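You operate a simulated robot arm through the tools that you are given. There is no shell and no other tool.

You are at the controls of a simulated robot arm. One attempt, no reset.

Task
Test the rotor in the test stand on EARTH, move it to the green stand and fit a blue fan.
Fine: dial back to OFF and teal arm open before you lift it out.

Only the result counts: the job must be done as asked and must still hold three seconds after the hand-in. Knocking over, shifting, dropping, spilling or breaking anything else fails it.

Robot
A 6-joint arm with a two-finger gripper, fixed in place. Base frame: the origin is on the floor under the middle of its stand, x ahead of it, y to its left, z up. Units: mm, degrees, N and s.
It reaches about 1637 mm from its shoulder. Its first joint turns from -166.0 to 166.0 degrees. Payload 3.43 kg.
Tool frame: the origin (TCP) lies between the finger pads and is the grasp point; the fingertips stand 20 mm ahead of it; z points along the fingers, y is the line along which they close. The gripper opens to 190 mm; its body begins 248 mm behind the TCP.
Orientation is that of the tool frame in the base frame, as [roll, pitch, yaw] about the fixed x, y, z axes, in that order (R = Rz(yaw) Ry(pitch) Rx(roll)). With the fingers straight down and closing along the base's y, the tool's x points along the base's -x, its y along +y and its z along -z.

Tools
- The arm moves only by the tool nudge_tool. Its arguments are lists of equal length, an entry for each row: "hand": the gripper command, from -1 (fully open) to 1 (shut), values between in proportion; "offset": the shift along the base's x, y, z in mm, a list of three; "delta_rot": the turn, a rotation vector about the base's x, y, z in degrees, a list of three. In form: {"hand": [hand, ...], "offset": [[x, y, z], ...], "delta_rot": [[rx, ry, rz], ...]}. A call has 1 to 20 rows; each row shifts and turns the commanded pose from where the row before left it. Rows are played at 5 a second. More than 50 mm and 8.6 degrees between two rows, or a gripper value outside its range, and nothing of the call is played. Where a pose cannot be reached the arm comes as near as it can. A force on the tool above 40 N (or 10 N above the force at the start of the call, whichever is more), or a blocked arm, ends the call early, and 0.2 s more pass. Each finger travels about 45 mm/s and halts on what it meets, pressing with about 22 N; the grip force reading is that of the motor and also rises with nothing between the fingers. The clock runs only during rows and for 0.2 s after the last one: add rows that do not move to give the fingers time. It gives the time, the measured TCP pose, the force on the tool (base axes), the opening and the grip force at its end, in the units of the frame above (readings bear some noise), with the torque about the TCP (base axes, N m) and any sound that the robot's microphone picked up.
- Cameras (640 x 400 px; columns grow to the right, rows downward): "scene" is fixed at [49.5, -650.6, 1475.8]; the picture's right is [0.28, -0.96, 0.00], its down [-0.49, -0.14, -0.86] and it looks along [0.83, 0.24, -0.51] (base axes); focal length 337 px, centre (320, 200). "wrist" rides on the gripper at [70, -8, -288] in the tool frame; the picture's right is [0.12, 0.99, 0.00], its down [-0.96, 0.12, -0.25] and it looks along [-0.25, 0.03, 0.97] (tool axes); focal length 261 px, centre (320, 200). There is no depth. A picture from a camera that has moved, and an enlarged one, comes with that camera's place and axes in the base frame and with its lens.
- grab_frame(camera): a new picture of that camera. No time passes.
- slide_trunk(by): slides the trunk up (or, below 0, down) by that many mm; the arm rides with it, the base frame stays. It gives what a move gives, with no picture.
- enlarge(camera, box): a new picture of the part [left, top, right, bottom] of that camera's present view, enlarged. No time passes.
- job_done(): hands the job in; it is judged then, once.

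Places have to be worked out from the pictures, the camera data and where the tool is seen. Open the gripper and draw the arm clear of the work before you hand the job in, unless the task says otherwise.

The tools are called after "Request:" as name(argument=value, ...) on one line, values as JSON. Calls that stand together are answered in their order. nudge_tool: Moves the arm, as the interface text tells. Its arguments: {"type":"object","properties":{"hand":{"type":"array"},"offset":{"type":"array"},"delta_rot":{"type":"array"}},"required":["hand","offset","delta_rot"]} The other tools are called the same way: slide_trunk (by) moves the trunk up or down; grab_frame (camera) takes a picture; enlarge (camera, box) takes an enlarged picture of a part of a camera's view; job_done () hands the job in.

At the start:

```text
time: 0.0
ee_pos: [601.2, -396.3, 1233.1]
tool_rot: [-180.0, 0.0, -179.9]
force: [-0.6, -0.7, -0.4]
ft_torque: [-0.01, 0.02, -0.01]
gripper_width: 189.9
grasp_force: 0.0
trunk travel left (down, up): [-175.0, 65.0]
```

scene: 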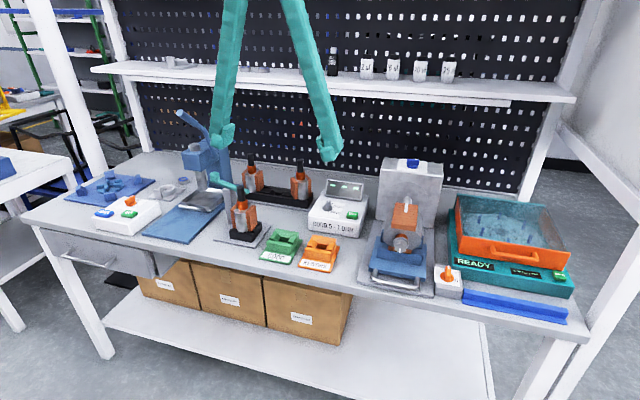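
wrist: 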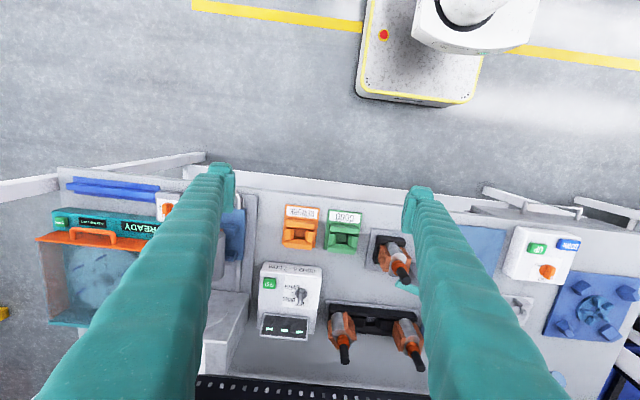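

I'll look over the bench closely before moving anything; the first views show a test stand, a tester box with a dial, green and orange stands, and a press/fan area.

Request:
enlarge(camera="scene", box=[200, 140, 380, 280])

Request:
enlarge(camera="scene", box=[40, 100, 240, 250])

Request:
enlarge(camera="scene", box=[350, 140, 600, 340])

Request:
enlarge(camera="wrist", box=[240, 180, 440, 380])

Request:
enlarge(camera="wrist", box=[430, 190, 640, 380])

```text
2.86 times, centred on (290, 210) of scene
camera zoom: at [49.5, -650.6, 1475.8], right [0.28, -0.96, 0.0], down [-0.49, -0.14, -0.86], along [0.83, 0.24, -0.51], focal length 963 px, centre (406, 171)
```

zoom: 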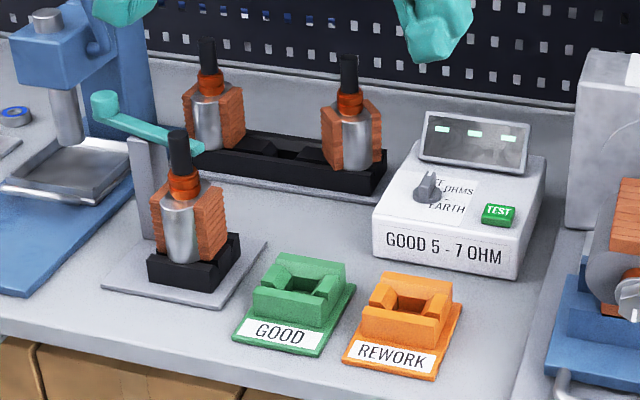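

```text
2.67 times, centred on (140, 175) of scene
camera zoom: at [49.5, -650.6, 1475.8], right [0.28, -0.96, 0.0], down [-0.49, -0.14, -0.86], along [0.83, 0.24, -0.51], focal length 899 px, centre (800, 267)
```

zoom: 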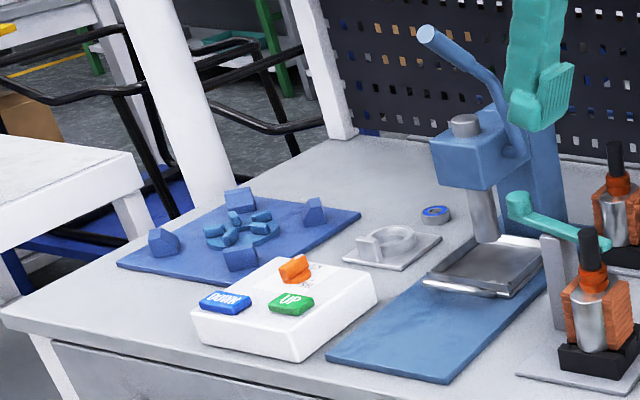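

```text
2.00 times, centred on (475, 240) of scene
camera zoom: at [49.5, -650.6, 1475.8], right [0.28, -0.96, 0.0], down [-0.49, -0.14, -0.86], along [0.83, 0.24, -0.51], focal length 674 px, centre (10, 120)
```

zoom: 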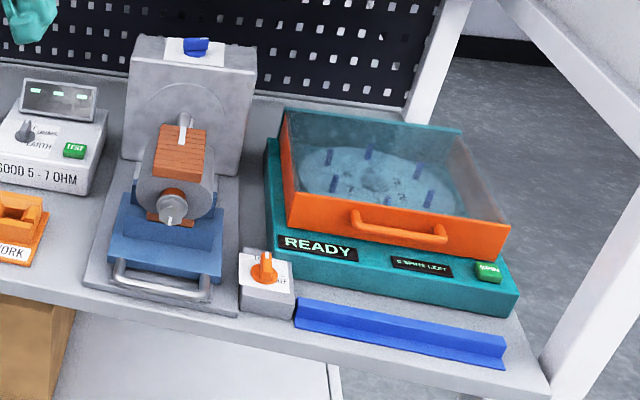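

```text
2.00 times, centred on (340, 280) of wrist
camera zoom: at [529.1, -405.4, 1521.7], right [-0.12, 0.99, 0.0], down [0.96, 0.12, 0.25], along [0.25, 0.03, -0.97], focal length 521 px, centre (280, 40)
```

zoom: 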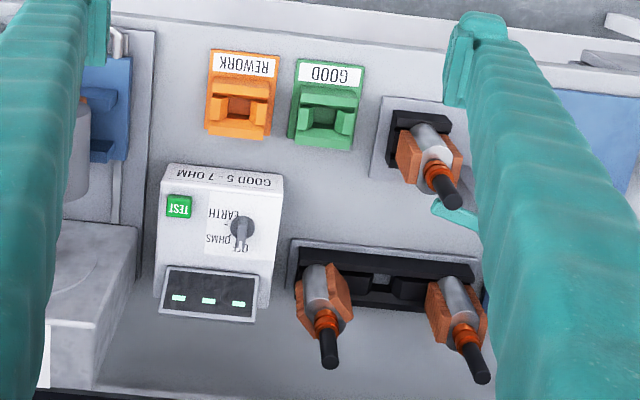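

```text
2.11 times, centred on (535, 285) of wrist
camera zoom: at [529.1, -405.4, 1521.7], right [-0.12, 0.99, 0.0], down [0.96, 0.12, 0.25], along [0.25, 0.03, -0.97], focal length 549 px, centre (-133, 21)
```

zoom: 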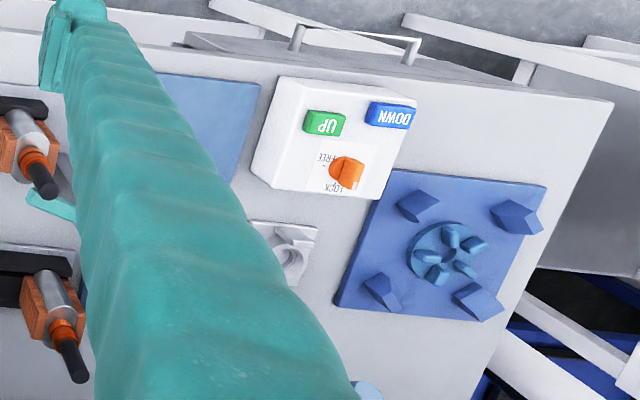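

The overview is readable; I'll zoom further on the tester dial, the test stand's teal arm and the left-hand fan plate to understand how each works.

Request:
enlarge(camera="scene", box=[300, 165, 380, 245])

Request:
enlarge(camera="scene", box=[200, 150, 300, 270])

Request:
enlarge(camera="scene", box=[60, 165, 200, 240])

Request:
enlarge(camera="wrist", box=[250, 200, 340, 350])

Request:
enlarge(camera="scene", box=[440, 190, 580, 330])

Request:
enlarge(camera="scene", box=[300, 40, 480, 90])

Request:
enlarge(camera="scene", box=[140, 40, 300, 90])

```text
5.00 times, centred on (340, 205) of scene
camera zoom: at [49.5, -650.6, 1475.8], right [0.28, -0.96, 0.0], down [-0.49, -0.14, -0.86], along [0.83, 0.24, -0.51], focal length 1685 px, centre (220, 175)
```

zoom: 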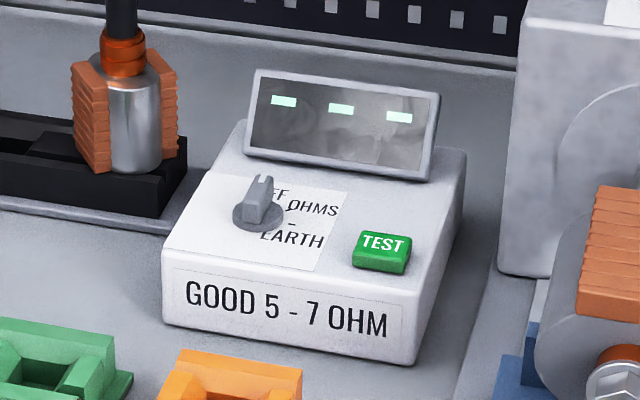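

```text
3.33 times, centred on (250, 210) of scene
camera zoom: at [49.5, -650.6, 1475.8], right [0.28, -0.96, 0.0], down [-0.49, -0.14, -0.86], along [0.83, 0.24, -0.51], focal length 1123 px, centre (553, 167)
```

zoom: 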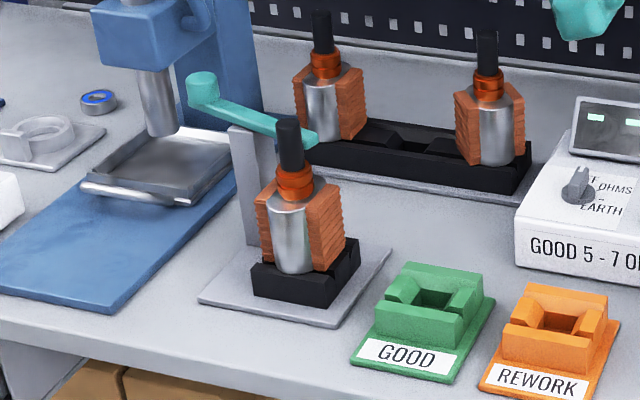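

```text
4.57 times, centred on (130, 202) of scene
camera zoom: at [49.5, -650.6, 1475.8], right [0.28, -0.96, 0.0], down [-0.49, -0.14, -0.86], along [0.83, 0.24, -0.51], focal length 1541 px, centre (1189, 189)
```

zoom: 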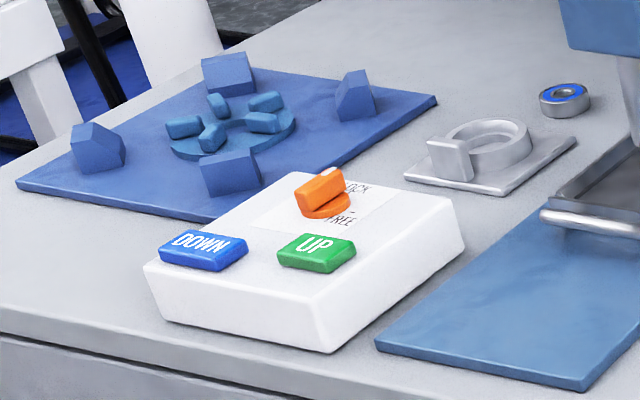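

```text
2.67 times, centred on (295, 275) of wrist
camera zoom: at [529.1, -405.4, 1521.7], right [-0.12, 0.99, 0.0], down [0.96, 0.12, 0.25], along [0.25, 0.03, -0.97], focal length 695 px, centre (387, 0)
```

zoom: 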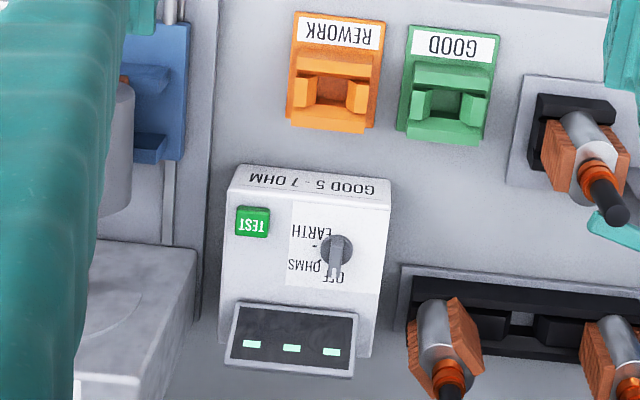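

```text
2.86 times, centred on (510, 260) of scene
camera zoom: at [49.5, -650.6, 1475.8], right [0.28, -0.96, 0.0], down [-0.49, -0.14, -0.86], along [0.83, 0.24, -0.51], focal length 963 px, centre (-223, 29)
```

zoom: 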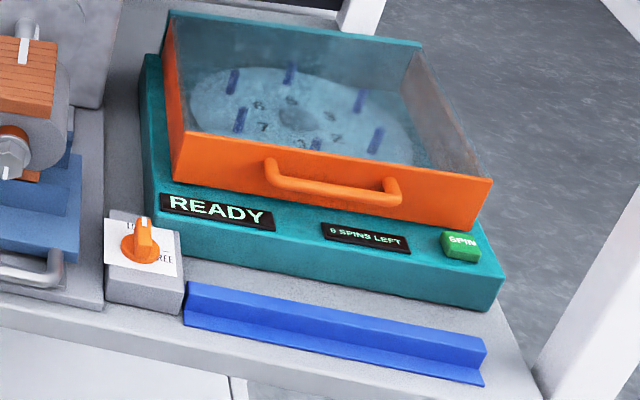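

```text
3.56 times, centred on (390, 65) of scene
camera zoom: at [49.5, -650.6, 1475.8], right [0.28, -0.96, 0.0], down [-0.49, -0.14, -0.86], along [0.83, 0.24, -0.51], focal length 1198 px, centre (71, 680)
```

zoom: 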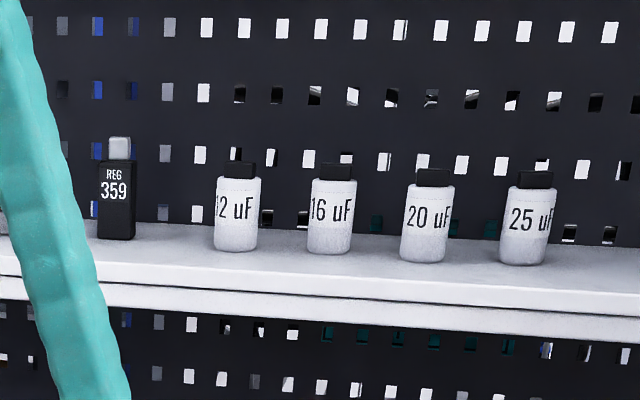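

```text
4.00 times, centred on (220, 65) of scene
camera zoom: at [49.5, -650.6, 1475.8], right [0.28, -0.96, 0.0], down [-0.49, -0.14, -0.86], along [0.83, 0.24, -0.51], focal length 1348 px, centre (720, 740)
```

zoom: 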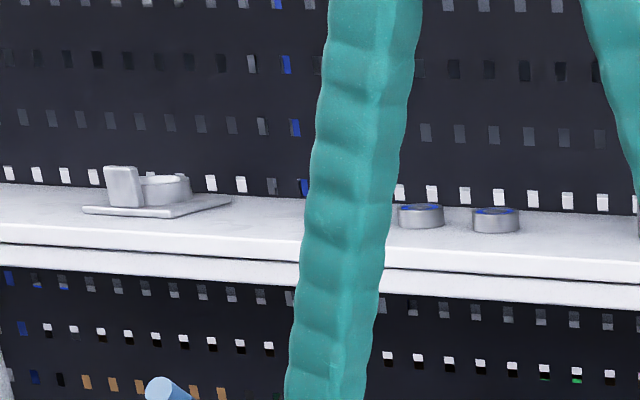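

The dial's pointer is at OFF, and the teal arm seems to swing over the rotor. I'll zoom from the wrist camera on the left plate, drawer and boxes to find the fans.

Request:
enlarge(camera="scene", box=[70, 165, 150, 215])

Request:
enlarge(camera="scene", box=[20, 200, 220, 325])

Request:
enlarge(camera="wrist", box=[500, 200, 640, 360])

Request:
enlarge(camera="scene", box=[0, 60, 110, 200])

Request:
enlarge(camera="wrist", box=[0, 150, 240, 350])

Request:
enlarge(camera="scene", box=[370, 150, 450, 300])

```text
8.00 times, centred on (110, 190) of scene
camera zoom: at [49.5, -650.6, 1475.8], right [0.28, -0.96, 0.0], down [-0.49, -0.14, -0.86], along [0.83, 0.24, -0.51], focal length 2696 px, centre (2000, 280)
```

zoom: 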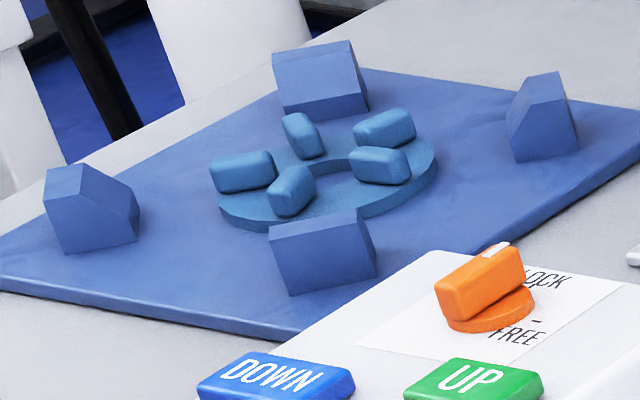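

```text
3.20 times, centred on (120, 262) of scene
camera zoom: at [49.5, -650.6, 1475.8], right [0.28, -0.96, 0.0], down [-0.49, -0.14, -0.86], along [0.83, 0.24, -0.51], focal length 1078 px, centre (960, 0)
```

zoom: 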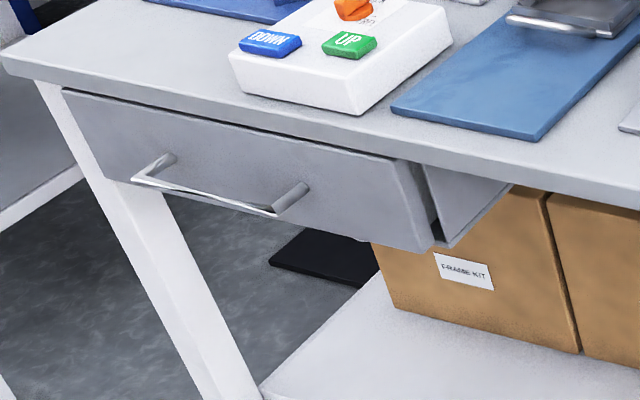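

```text
2.50 times, centred on (570, 280) of wrist
camera zoom: at [529.1, -405.4, 1521.7], right [-0.12, 0.99, 0.0], down [0.96, 0.12, 0.25], along [0.25, 0.03, -0.97], focal length 652 px, centre (-305, 0)
```

zoom: 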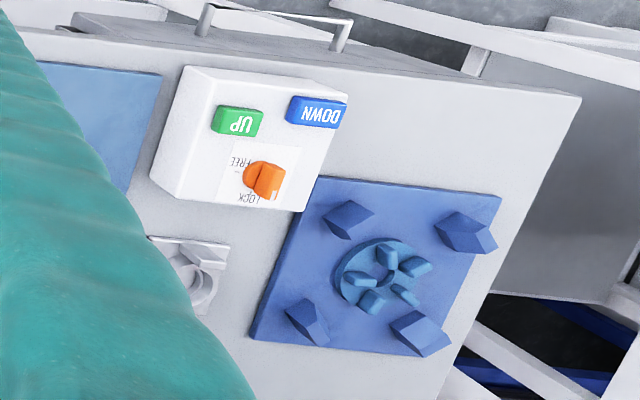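

```text
2.86 times, centred on (55, 130) of scene
camera zoom: at [49.5, -650.6, 1475.8], right [0.28, -0.96, 0.0], down [-0.49, -0.14, -0.86], along [0.83, 0.24, -0.51], focal length 963 px, centre (1077, 400)
```

zoom: 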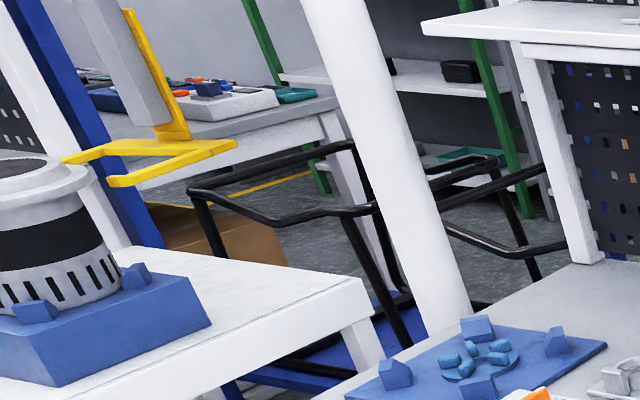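

```text
2.00 times, centred on (120, 250) of wrist
camera zoom: at [529.1, -405.4, 1521.7], right [-0.12, 0.99, 0.0], down [0.96, 0.12, 0.25], along [0.25, 0.03, -0.97], focal length 521 px, centre (720, 100)
```

zoom: 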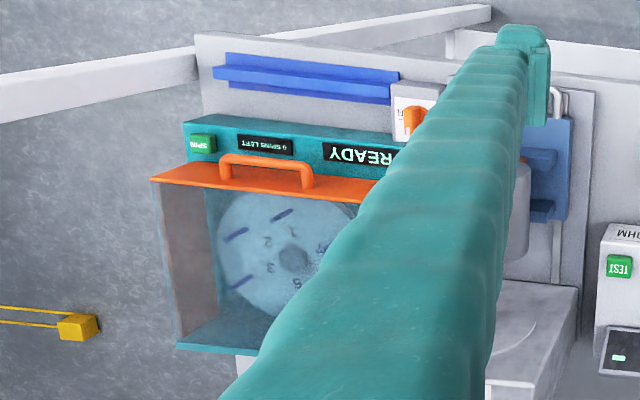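

```text
2.67 times, centred on (410, 225) of scene
camera zoom: at [49.5, -650.6, 1475.8], right [0.28, -0.96, 0.0], down [-0.49, -0.14, -0.86], along [0.83, 0.24, -0.51], focal length 899 px, centre (80, 133)
```

zoom: 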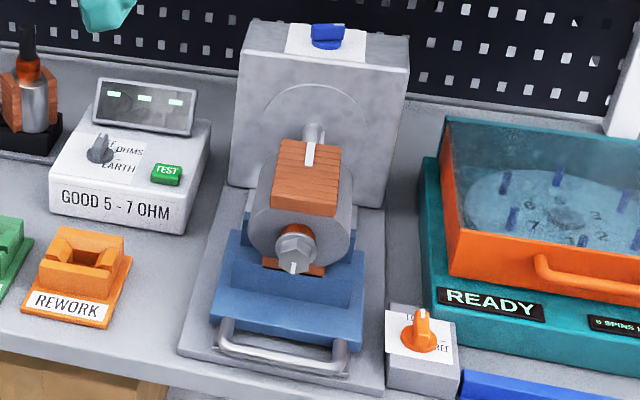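

I'll read the box labels beneath the bench and check what else there is, before deciding where the fans live.

Request:
enlarge(camera="scene", box=[140, 255, 340, 345])

Request:
enlarge(camera="scene", box=[0, 50, 60, 120])

Request:
enlarge(camera="scene", box=[150, 165, 230, 215])

Request:
enlarge(camera="scene", box=[430, 250, 480, 300])

```text
3.20 times, centred on (240, 300) of scene
camera zoom: at [49.5, -650.6, 1475.8], right [0.28, -0.96, 0.0], down [-0.49, -0.14, -0.86], along [0.83, 0.24, -0.51], focal length 1078 px, centre (576, -120)
```

zoom: 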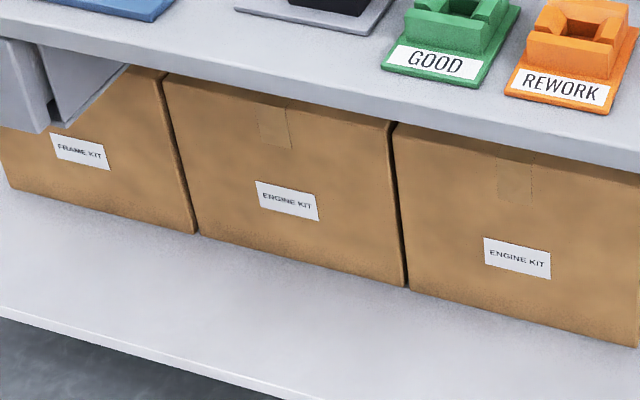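

```text
5.71 times, centred on (30, 85) of scene
camera zoom: at [49.5, -650.6, 1475.8], right [0.28, -0.96, 0.0], down [-0.49, -0.14, -0.86], along [0.83, 0.24, -0.51], focal length 1926 px, centre (1977, 857)
```

zoom: 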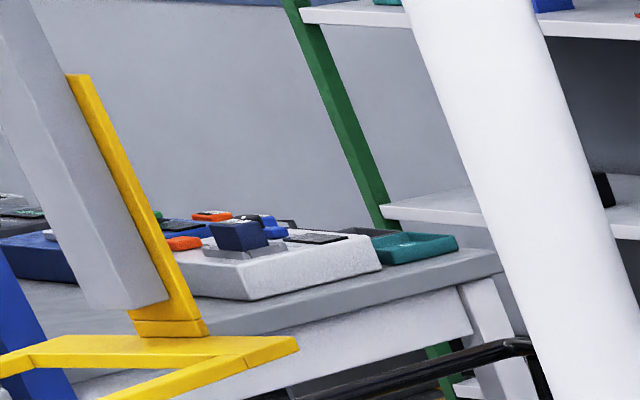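

```text
8.00 times, centred on (190, 190) of scene
camera zoom: at [49.5, -650.6, 1475.8], right [0.28, -0.96, 0.0], down [-0.49, -0.14, -0.86], along [0.83, 0.24, -0.51], focal length 2696 px, centre (1360, 280)
```

zoom: 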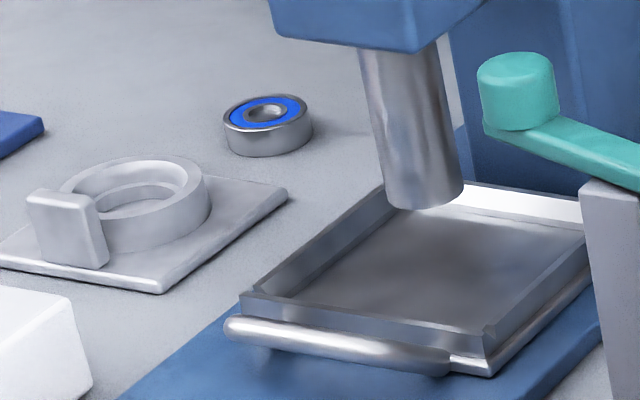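

```text
8.00 times, centred on (455, 275) of scene
camera zoom: at [49.5, -650.6, 1475.8], right [0.28, -0.96, 0.0], down [-0.49, -0.14, -0.86], along [0.83, 0.24, -0.51], focal length 2696 px, centre (-760, -400)
```

zoom: 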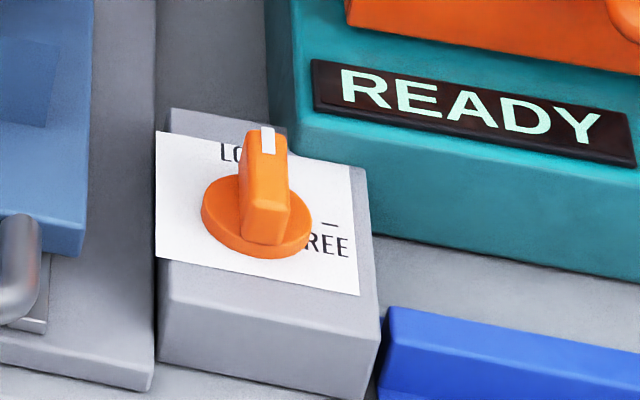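

No fans on the bench except the bladed wheel on the blue nest, so I'll get closer looks. First I move left above the test stand, staying at z ~1230, to see the teal arm from above.

Request:
nudge_tool(hand=[-1, -1, -1, -1, -1, -1], offset=[[15, 45, 0], [15, 45, 0], [15, 45, 0], [15, 45, 0], [10, 40, 0], [0, 0, 0]], delta_rot=[[0, 0, 0], [0, 0, 0], [0, 0, 0], [0, 0, 0], [0, 0, 0], [0, 0, 0]])

Request:
grab_frame(camera="wrist")

Request:
grab_frame(camera="scene")

```text
time: 1.4
ee_pos: [667.8, -178.3, 1231.6]
tool_rot: [-180.0, -0.1, -180.0]
force: [-0.3, -0.4, 0.2]
ft_torque: [0.01, -0.01, 0.03]
gripper_width: 189.9
grasp_force: 0.0
trunk travel left (down, up): [-175.0, 65.0]
```

```text
taken
camera wrist: at [596.8, -186.9, 1521.2], right [-0.12, 0.99, 0.0], down [0.96, 0.12, 0.25], along [0.25, 0.03, -0.97], focal length 261 px, centre (320, 200)
```

wrist: 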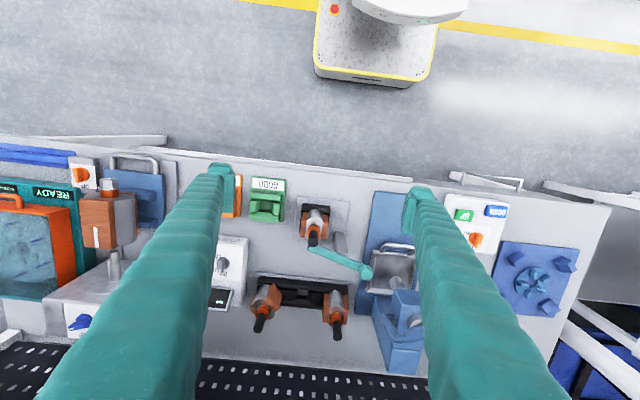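

```text
taken
```

scene: 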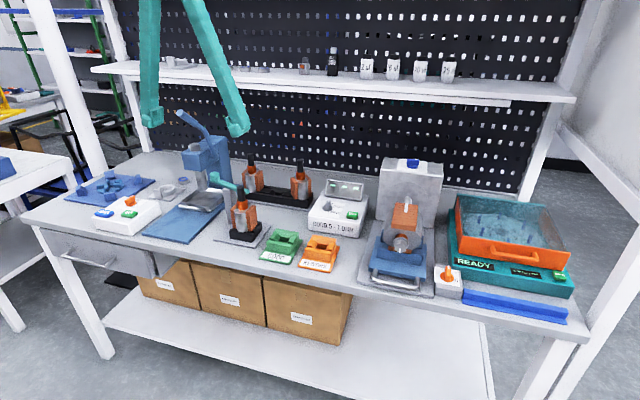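

The teal arm lies across the shaft now; I'll enlarge on the test stand and on the nest wheel from here.

Request:
enlarge(camera="wrist", box=[280, 185, 400, 305])

Request:
enlarge(camera="wrist", box=[430, 160, 600, 330])

Request:
enlarge(camera="wrist", box=[205, 165, 305, 315])

Request:
enlarge(camera="wrist", box=[240, 260, 360, 340])

Request:
enlarge(camera="scene", box=[290, 40, 350, 80])

```text
3.33 times, centred on (340, 245) of wrist
camera zoom: at [596.8, -186.9, 1521.2], right [-0.12, 0.99, 0.0], down [0.96, 0.12, 0.25], along [0.25, 0.03, -0.97], focal length 869 px, centre (253, 50)
```

zoom: 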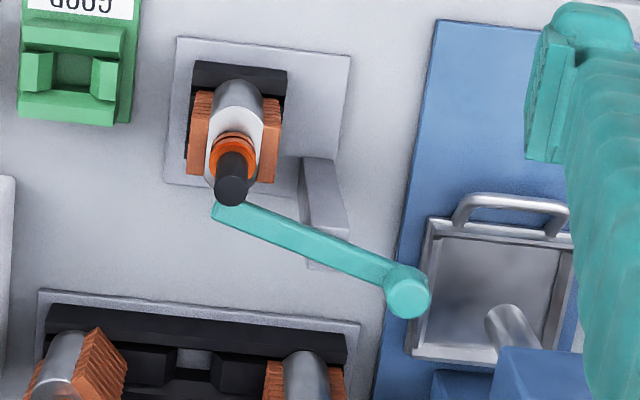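

```text
2.35 times, centred on (515, 245) of wrist
camera zoom: at [596.8, -186.9, 1521.2], right [-0.12, 0.99, 0.0], down [0.96, 0.12, 0.25], along [0.25, 0.03, -0.97], focal length 613 px, centre (-139, 94)
```

zoom: 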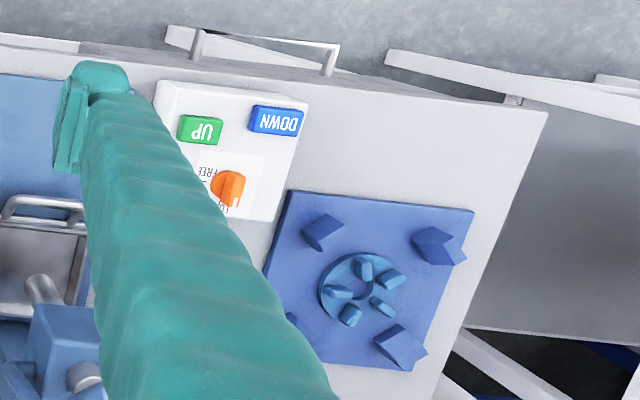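

```text
2.67 times, centred on (255, 240) of wrist
camera zoom: at [596.8, -186.9, 1521.2], right [-0.12, 0.99, 0.0], down [0.96, 0.12, 0.25], along [0.25, 0.03, -0.97], focal length 695 px, centre (493, 93)
```

zoom: 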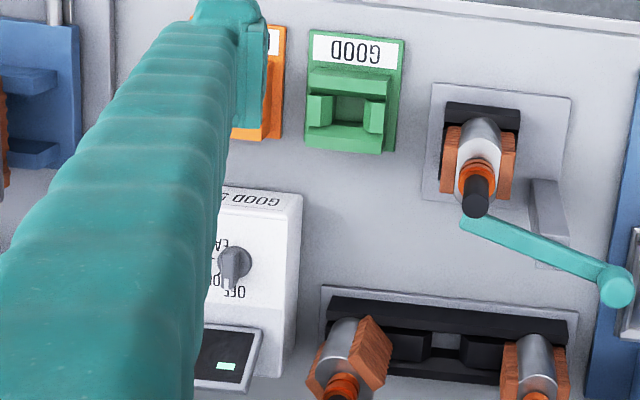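

```text
5.00 times, centred on (300, 300) of wrist
camera zoom: at [596.8, -186.9, 1521.2], right [-0.12, 0.99, 0.0], down [0.96, 0.12, 0.25], along [0.25, 0.03, -0.97], focal length 1303 px, centre (420, -300)
```

zoom: 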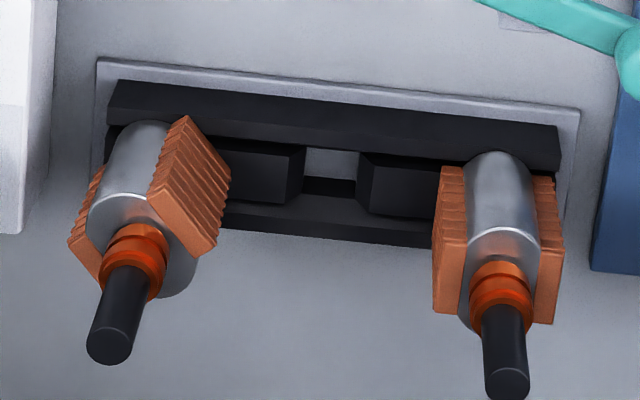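

```text
10.00 times, centred on (320, 60) of scene
camera zoom: at [49.5, -650.6, 1475.8], right [0.28, -0.96, 0.0], down [-0.49, -0.14, -0.86], along [0.83, 0.24, -0.51], focal length 3370 px, centre (320, 1600)
```

zoom: 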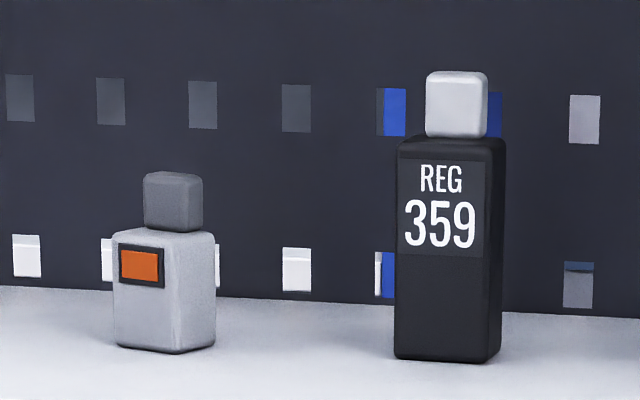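

I want to see whether the teal arm tip is touching the shaft; zooming more tightly from both cameras.

Request:
enlarge(camera="wrist", box=[295, 200, 375, 285])

Request:
enlarge(camera="scene", box=[205, 165, 275, 250])

```text
4.71 times, centred on (335, 242) of wrist
camera zoom: at [596.8, -186.9, 1521.2], right [-0.12, 0.99, 0.0], down [0.96, 0.12, 0.25], along [0.25, 0.03, -0.97], focal length 1227 px, centre (249, 0)
```

zoom: 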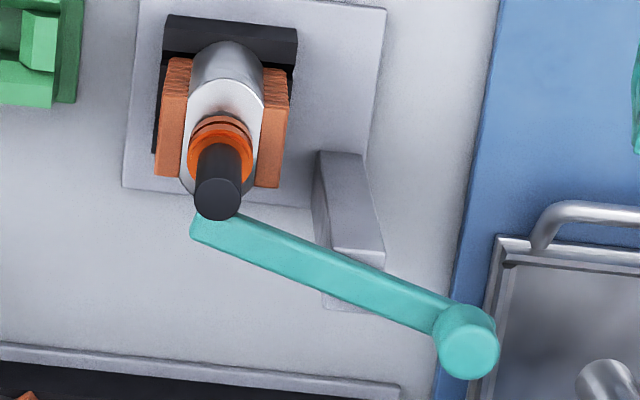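

```text
4.71 times, centred on (240, 208) of scene
camera zoom: at [49.5, -650.6, 1475.8], right [0.28, -0.96, 0.0], down [-0.49, -0.14, -0.86], along [0.83, 0.24, -0.51], focal length 1586 px, centre (696, 165)
```

zoom: 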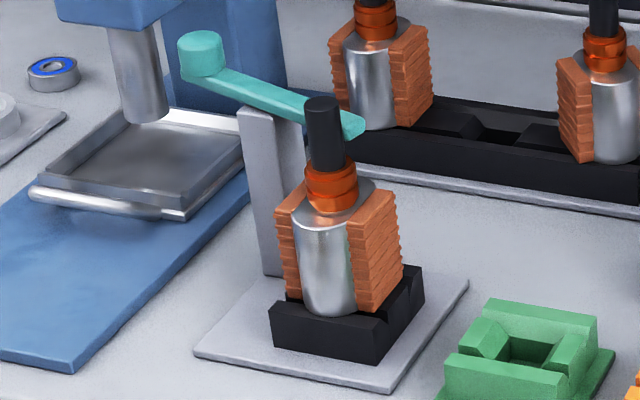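

The arm seems to lie just behind the shaft at about z 974; I'll move so the wrist camera is nearly straight above the test stand for a true plan view.

Request:
nudge_tool(hand=[-1, -1, -1, -1, -1, -1], offset=[[45, 0, 0], [45, 0, 0], [45, 0, 0], [45, 0, 0], [45, 0, 0], [0, 0, 0]], delta_rot=[[0, 0, 0], [0, 0, 0], [0, 0, 0], [0, 0, 0], [0, 0, 0], [0, 0, 0]])

Request:
grab_frame(camera="wrist")

Request:
enlarge(camera="wrist", box=[290, 90, 390, 190])

Request:
enlarge(camera="wrist", box=[220, 60, 320, 210])

```text
time: 2.8
ee_pos: [896.3, -177.9, 1226.7]
tool_rot: [180.0, 0.2, 180.0]
force: [-0.4, -0.7, -0.8]
ft_torque: [0.05, 0.15, 0.0]
gripper_width: 190.2
grasp_force: 0.1
out of reach, approached as far as the arm can: row 5
trunk travel left (down, up): [-175.0, 65.0]
```

```text
taken
camera wrist: at [822.1, -187.0, 1515.5], right [-0.12, 0.99, 0.0], down [0.96, 0.12, 0.25], along [0.25, 0.03, -0.97], focal length 261 px, centre (320, 200)
```

wrist: 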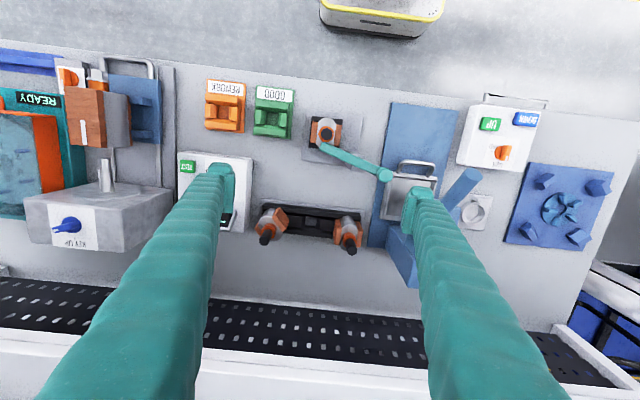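

```text
4.00 times, centred on (340, 140) of wrist
camera zoom: at [822.1, -187.0, 1515.5], right [-0.12, 0.99, 0.0], down [0.96, 0.12, 0.25], along [0.25, 0.03, -0.97], focal length 1043 px, centre (240, 440)
```

zoom: 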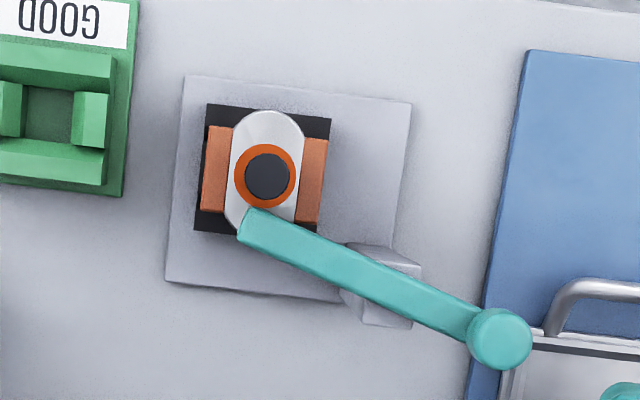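

```text
2.67 times, centred on (270, 135) of wrist
camera zoom: at [822.1, -187.0, 1515.5], right [-0.12, 0.99, 0.0], down [0.96, 0.12, 0.25], along [0.25, 0.03, -0.97], focal length 695 px, centre (453, 373)
```

zoom: 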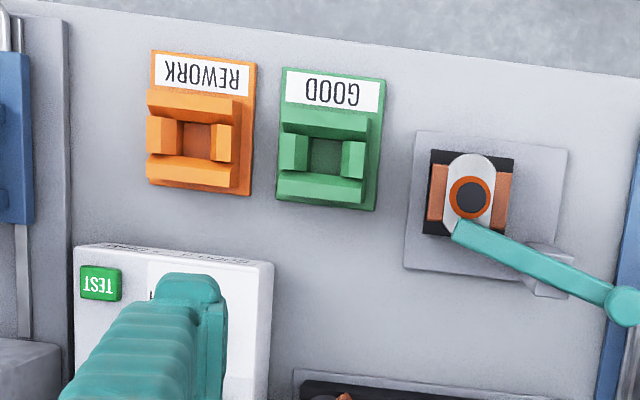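

From straight above: rotor axis is about (824,-175), the teal arm (top ≈982) has its tip next to the commutator, with the knob near (887,-48). Now I'll take tight zooms on the dial label and tester from the current and later positions.

Request:
nudge_tool(hand=[-1, -1, -1, -1, -1, -1], offset=[[-30, -30, 0], [-30, -40, 0], [-30, -40, 0], [-10, -40, 0], [0, -30, 0], [0, 0, 0]], delta_rot=[[0, 0, 0], [0, 0, 0], [0, 0, 0], [0, 0, 0], [0, 0, 0], [0, 0, 0]])

Request:
grab_frame(camera="wrist")

Request:
enlarge(camera="wrist", box=[240, 150, 340, 250])

```text
time: 4.2
ee_pos: [793.0, -357.2, 1229.8]
tool_rot: [-179.9, 0.1, -179.9]
force: [-0.4, 0.3, 0.1]
ft_torque: [0.02, 0.05, 0.0]
gripper_width: 190.0
grasp_force: 0.1
trunk travel left (down, up): [-175.0, 65.0]
```

```text
taken
camera wrist: at [721.3, -366.1, 1518.8], right [-0.12, 0.99, 0.0], down [0.96, 0.12, 0.25], along [0.25, 0.03, -0.97], focal length 261 px, centre (320, 200)
```

wrist: 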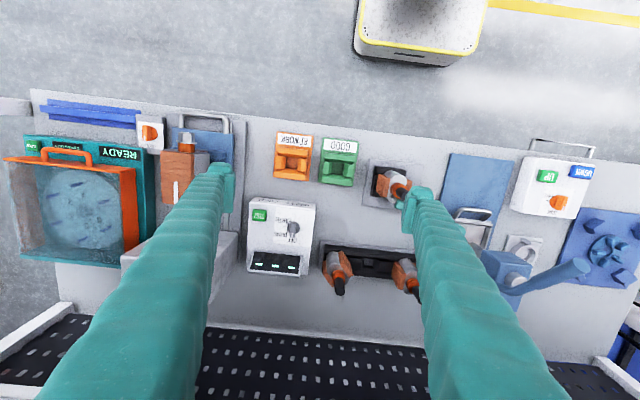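

```text
4.00 times, centred on (290, 200) of wrist
camera zoom: at [721.3, -366.1, 1518.8], right [-0.12, 0.99, 0.0], down [0.96, 0.12, 0.25], along [0.25, 0.03, -0.97], focal length 1043 px, centre (440, 200)
```

zoom: 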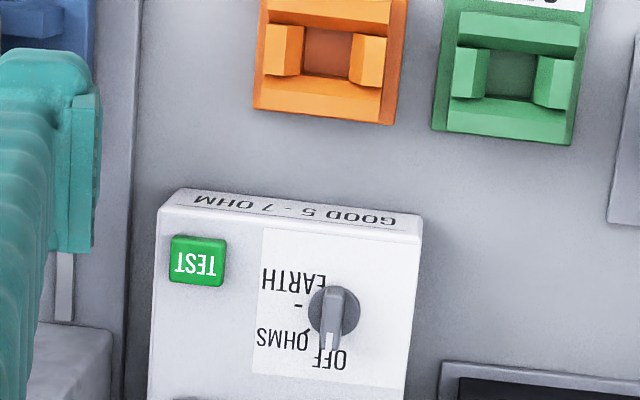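

Request:
enlarge(camera="wrist", box=[270, 205, 320, 255])

Request:
enlarge(camera="wrist", box=[240, 190, 320, 290])

Request:
enlarge(camera="wrist", box=[260, 120, 370, 195])

Request:
enlarge(camera="wrist", box=[190, 150, 250, 290])

```text
8.00 times, centred on (295, 230) of wrist
camera zoom: at [721.3, -366.1, 1518.8], right [-0.12, 0.99, 0.0], down [0.96, 0.12, 0.25], along [0.25, 0.03, -0.97], focal length 2085 px, centre (520, -40)
```

zoom: 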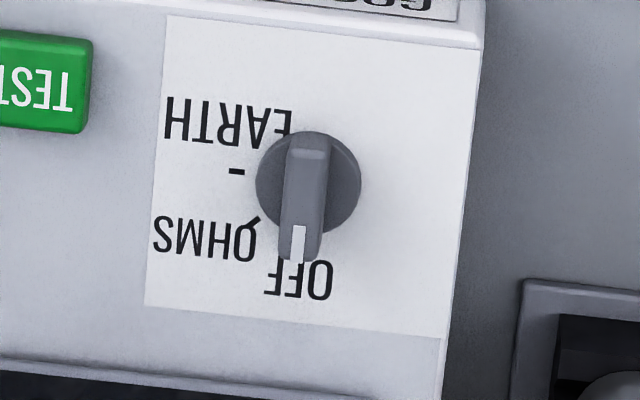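

```text
4.00 times, centred on (280, 240) of wrist
camera zoom: at [721.3, -366.1, 1518.8], right [-0.12, 0.99, 0.0], down [0.96, 0.12, 0.25], along [0.25, 0.03, -0.97], focal length 1043 px, centre (480, 40)
```

zoom: 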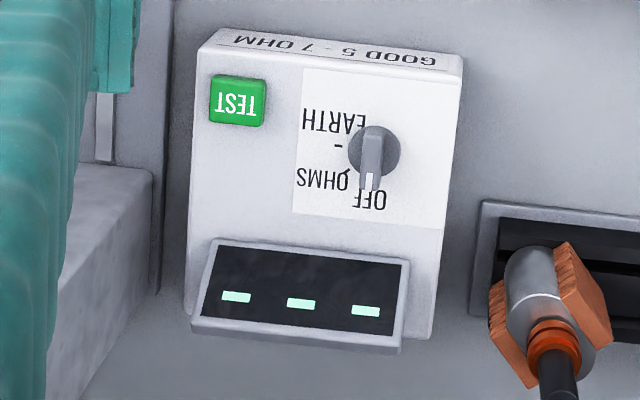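

```text
5.33 times, centred on (315, 158) of wrist
camera zoom: at [721.3, -366.1, 1518.8], right [-0.12, 0.99, 0.0], down [0.96, 0.12, 0.25], along [0.25, 0.03, -0.97], focal length 1390 px, centre (347, 427)
```

zoom: 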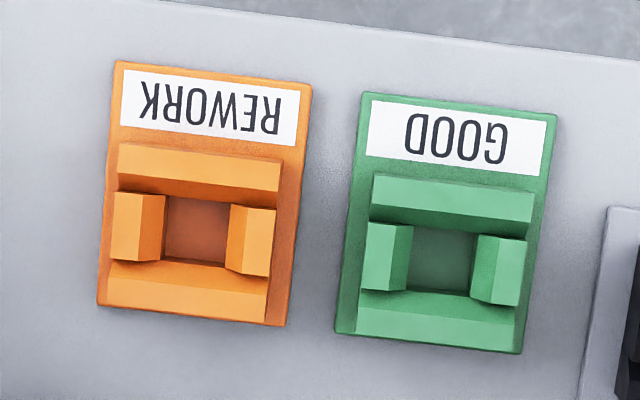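

```text
2.86 times, centred on (220, 220) of wrist
camera zoom: at [721.3, -366.1, 1518.8], right [-0.12, 0.99, 0.0], down [0.96, 0.12, 0.25], along [0.25, 0.03, -0.97], focal length 745 px, centre (606, 143)
```

zoom: 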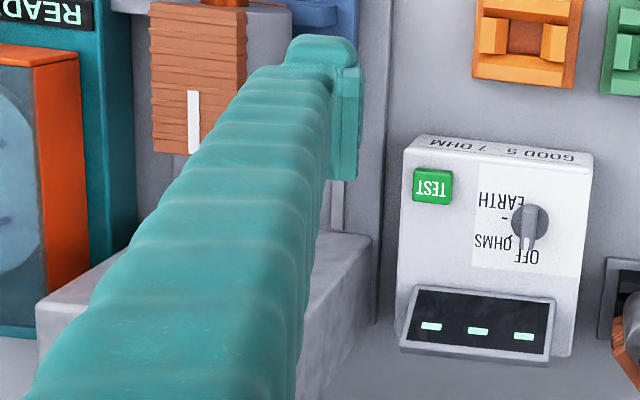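

The dial bar is at OFF (+x) and the EARTH tick looks to be 90° round toward -y. Next I go look at the bladed wheel and drawer on the left, keeping x low to pass the press handle (tip near (845,-5,1203)).

Request:
nudge_tool(hand=[-1, -1, -1, -1, -1, -1, -1, -1, -1, -1, -1, -1, -1, -1, -1, -1, -1], offset=[[-40, 30, 0], [-40, 30, 0], [-30, 40, 0], [-10, 48, 0], [0, 48, 0], [0, 48, 0], [0, 48, 0], [0, 48, 0], [0, 48, 0], [0, 48, 0], [0, 48, 0], [0, 48, 0], [0, 48, 0], [20, 40, 0], [30, 30, 0], [30, 30, 0], [0, 0, 0]], delta_rot=[[0, 0, 0], [0, 0, 0], [0, 0, 0], [0, 0, 0], [0, 0, 0], [0, 0, 0], [0, 0, 0], [0, 0, 0], [0, 0, 0], [0, 0, 0], [0, 0, 0], [0, 0, 0], [0, 0, 0], [0, 0, 0], [0, 0, 0], [0, 0, 0], [0, 0, 0]])

Request:
grab_frame(camera="wrist")

```text
time: 7.8
ee_pos: [753.7, 322.5, 1227.4]
tool_rot: [179.9, -0.1, -179.9]
force: [0.2, 0.2, -1.2]
ft_torque: [-0.07, 0.14, -0.01]
gripper_width: 189.7
grasp_force: 0.0
trunk travel left (down, up): [-175.0, 65.0]
```

```text
taken
camera wrist: at [681.8, 314.1, 1516.5], right [-0.12, 0.99, 0.0], down [0.96, 0.12, 0.25], along [0.24, 0.03, -0.97], focal length 261 px, centre (320, 200)
```

wrist: 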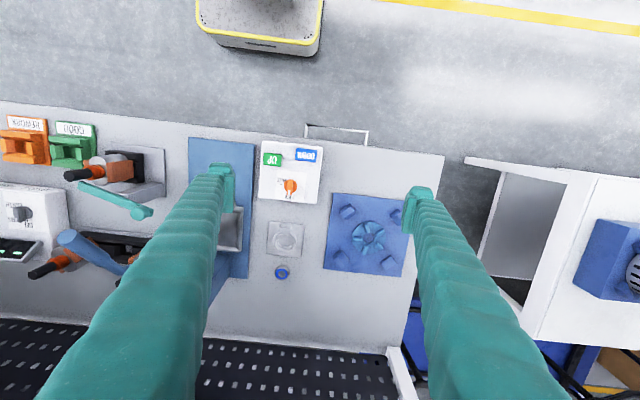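

Request:
enlarge(camera="wrist", box=[325, 190, 410, 280])

Request:
enlarge(camera="wrist", box=[250, 110, 410, 210])

Request:
enlarge(camera="scene", box=[30, 160, 180, 290])

```text
4.44 times, centred on (368, 235) of wrist
camera zoom: at [681.8, 314.1, 1516.5], right [-0.12, 0.99, 0.0], down [0.96, 0.12, 0.25], along [0.24, 0.03, -0.97], focal length 1158 px, centre (109, 44)
```

zoom: 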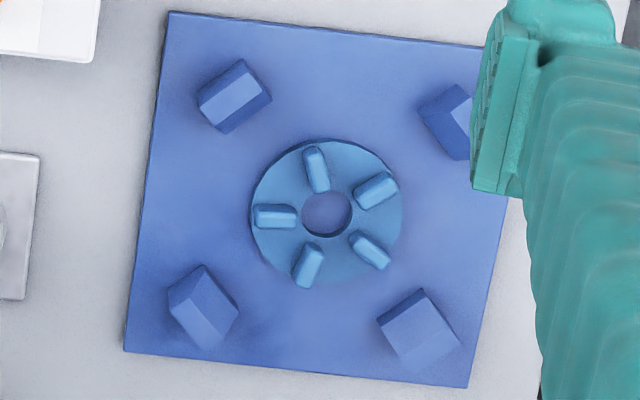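

```text
4.00 times, centred on (330, 160) of wrist
camera zoom: at [681.8, 314.1, 1516.5], right [-0.12, 0.99, 0.0], down [0.96, 0.12, 0.25], along [0.24, 0.03, -0.97], focal length 1043 px, centre (280, 360)
```

zoom: 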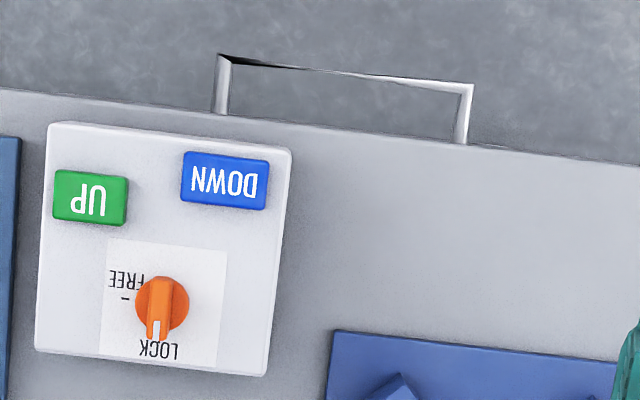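

```text
3.08 times, centred on (105, 225) of scene
camera zoom: at [49.5, -650.6, 1475.8], right [0.28, -0.96, 0.0], down [-0.49, -0.14, -0.86], along [0.83, 0.24, -0.51], focal length 1037 px, centre (982, 123)
```

zoom: 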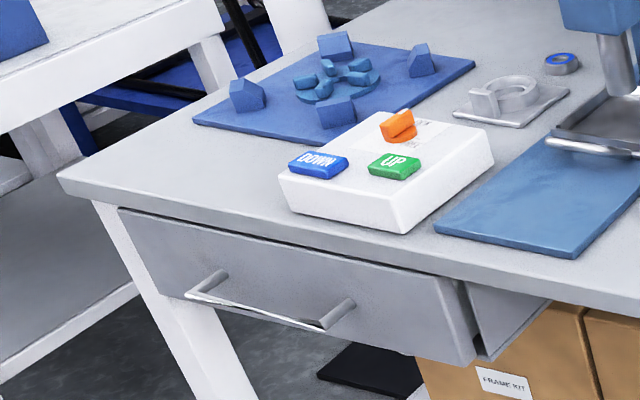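

The wheel on the nest is a 5-bladed disc about 95 mm across with a ~30 mm hole. I'll check drawer details and look at the neighbouring bench and carousel before concluding.

Request:
enlarge(camera="scene", box=[50, 230, 160, 290])

Request:
enlarge(camera="wrist", box=[560, 180, 640, 330])

Request:
enlarge(camera="scene", box=[460, 195, 560, 255])

Request:
enlarge(camera="wrist", box=[255, 200, 320, 290])

```text
5.82 times, centred on (105, 260) of scene
camera zoom: at [49.5, -650.6, 1475.8], right [0.28, -0.96, 0.0], down [-0.49, -0.14, -0.86], along [0.83, 0.24, -0.51], focal length 1961 px, centre (1571, -149)
```

zoom: 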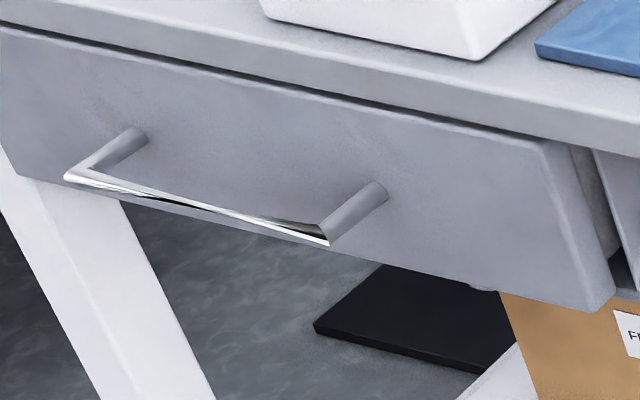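

```text
2.67 times, centred on (600, 255) of wrist
camera zoom: at [681.8, 314.1, 1516.5], right [-0.12, 0.99, 0.0], down [0.96, 0.12, 0.25], along [0.24, 0.03, -0.97], focal length 695 px, centre (-427, 53)
```

zoom: 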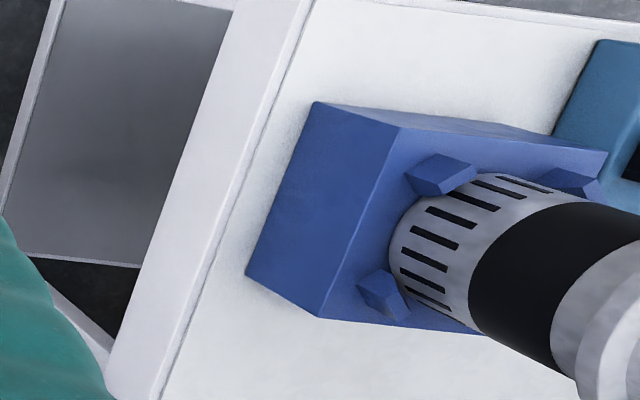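

```text
6.40 times, centred on (510, 225) of scene
camera zoom: at [49.5, -650.6, 1475.8], right [0.28, -0.96, 0.0], down [-0.49, -0.14, -0.86], along [0.83, 0.24, -0.51], focal length 2157 px, centre (-896, 40)
```

zoom: 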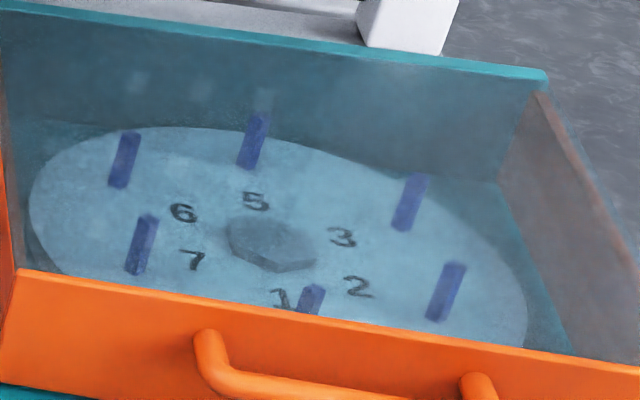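

```text
4.44 times, centred on (288, 245) of wrist
camera zoom: at [681.8, 314.1, 1516.5], right [-0.12, 0.99, 0.0], down [0.96, 0.12, 0.25], along [0.24, 0.03, -0.97], focal length 1158 px, centre (464, 0)
```

zoom: 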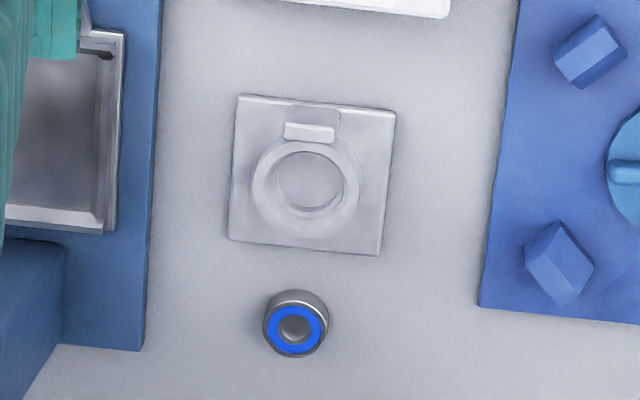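

Before choosing how to handle small parts, I'll inspect the fingers' shape and size from both cameras.

Request:
enlarge(camera="wrist", box=[180, 140, 460, 315])

Request:
grab_frame(camera="scene")

```text
2.29 times, centred on (320, 228) of wrist
camera zoom: at [681.8, 314.1, 1516.5], right [-0.12, 0.99, 0.0], down [0.96, 0.12, 0.25], along [0.24, 0.03, -0.97], focal length 596 px, centre (320, 137)
```

zoom: 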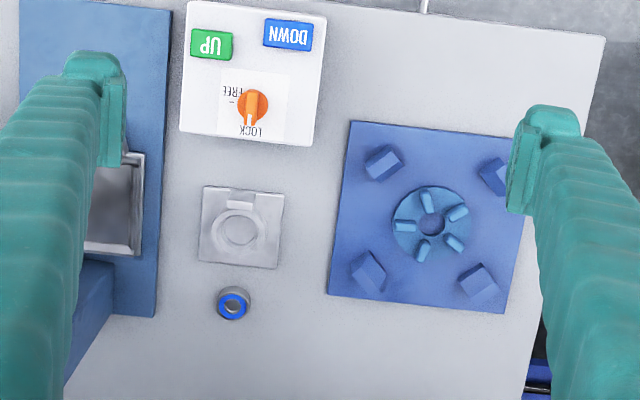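

```text
taken
```

scene: 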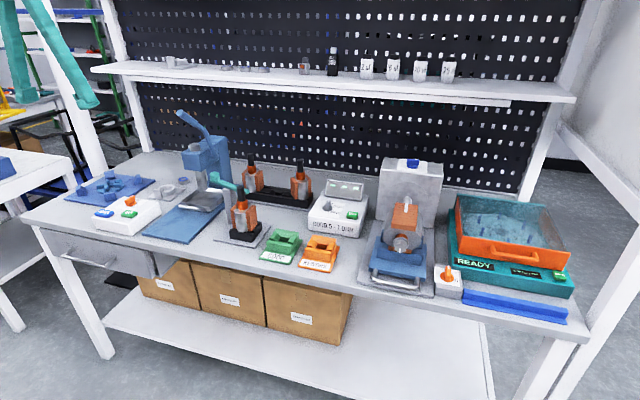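

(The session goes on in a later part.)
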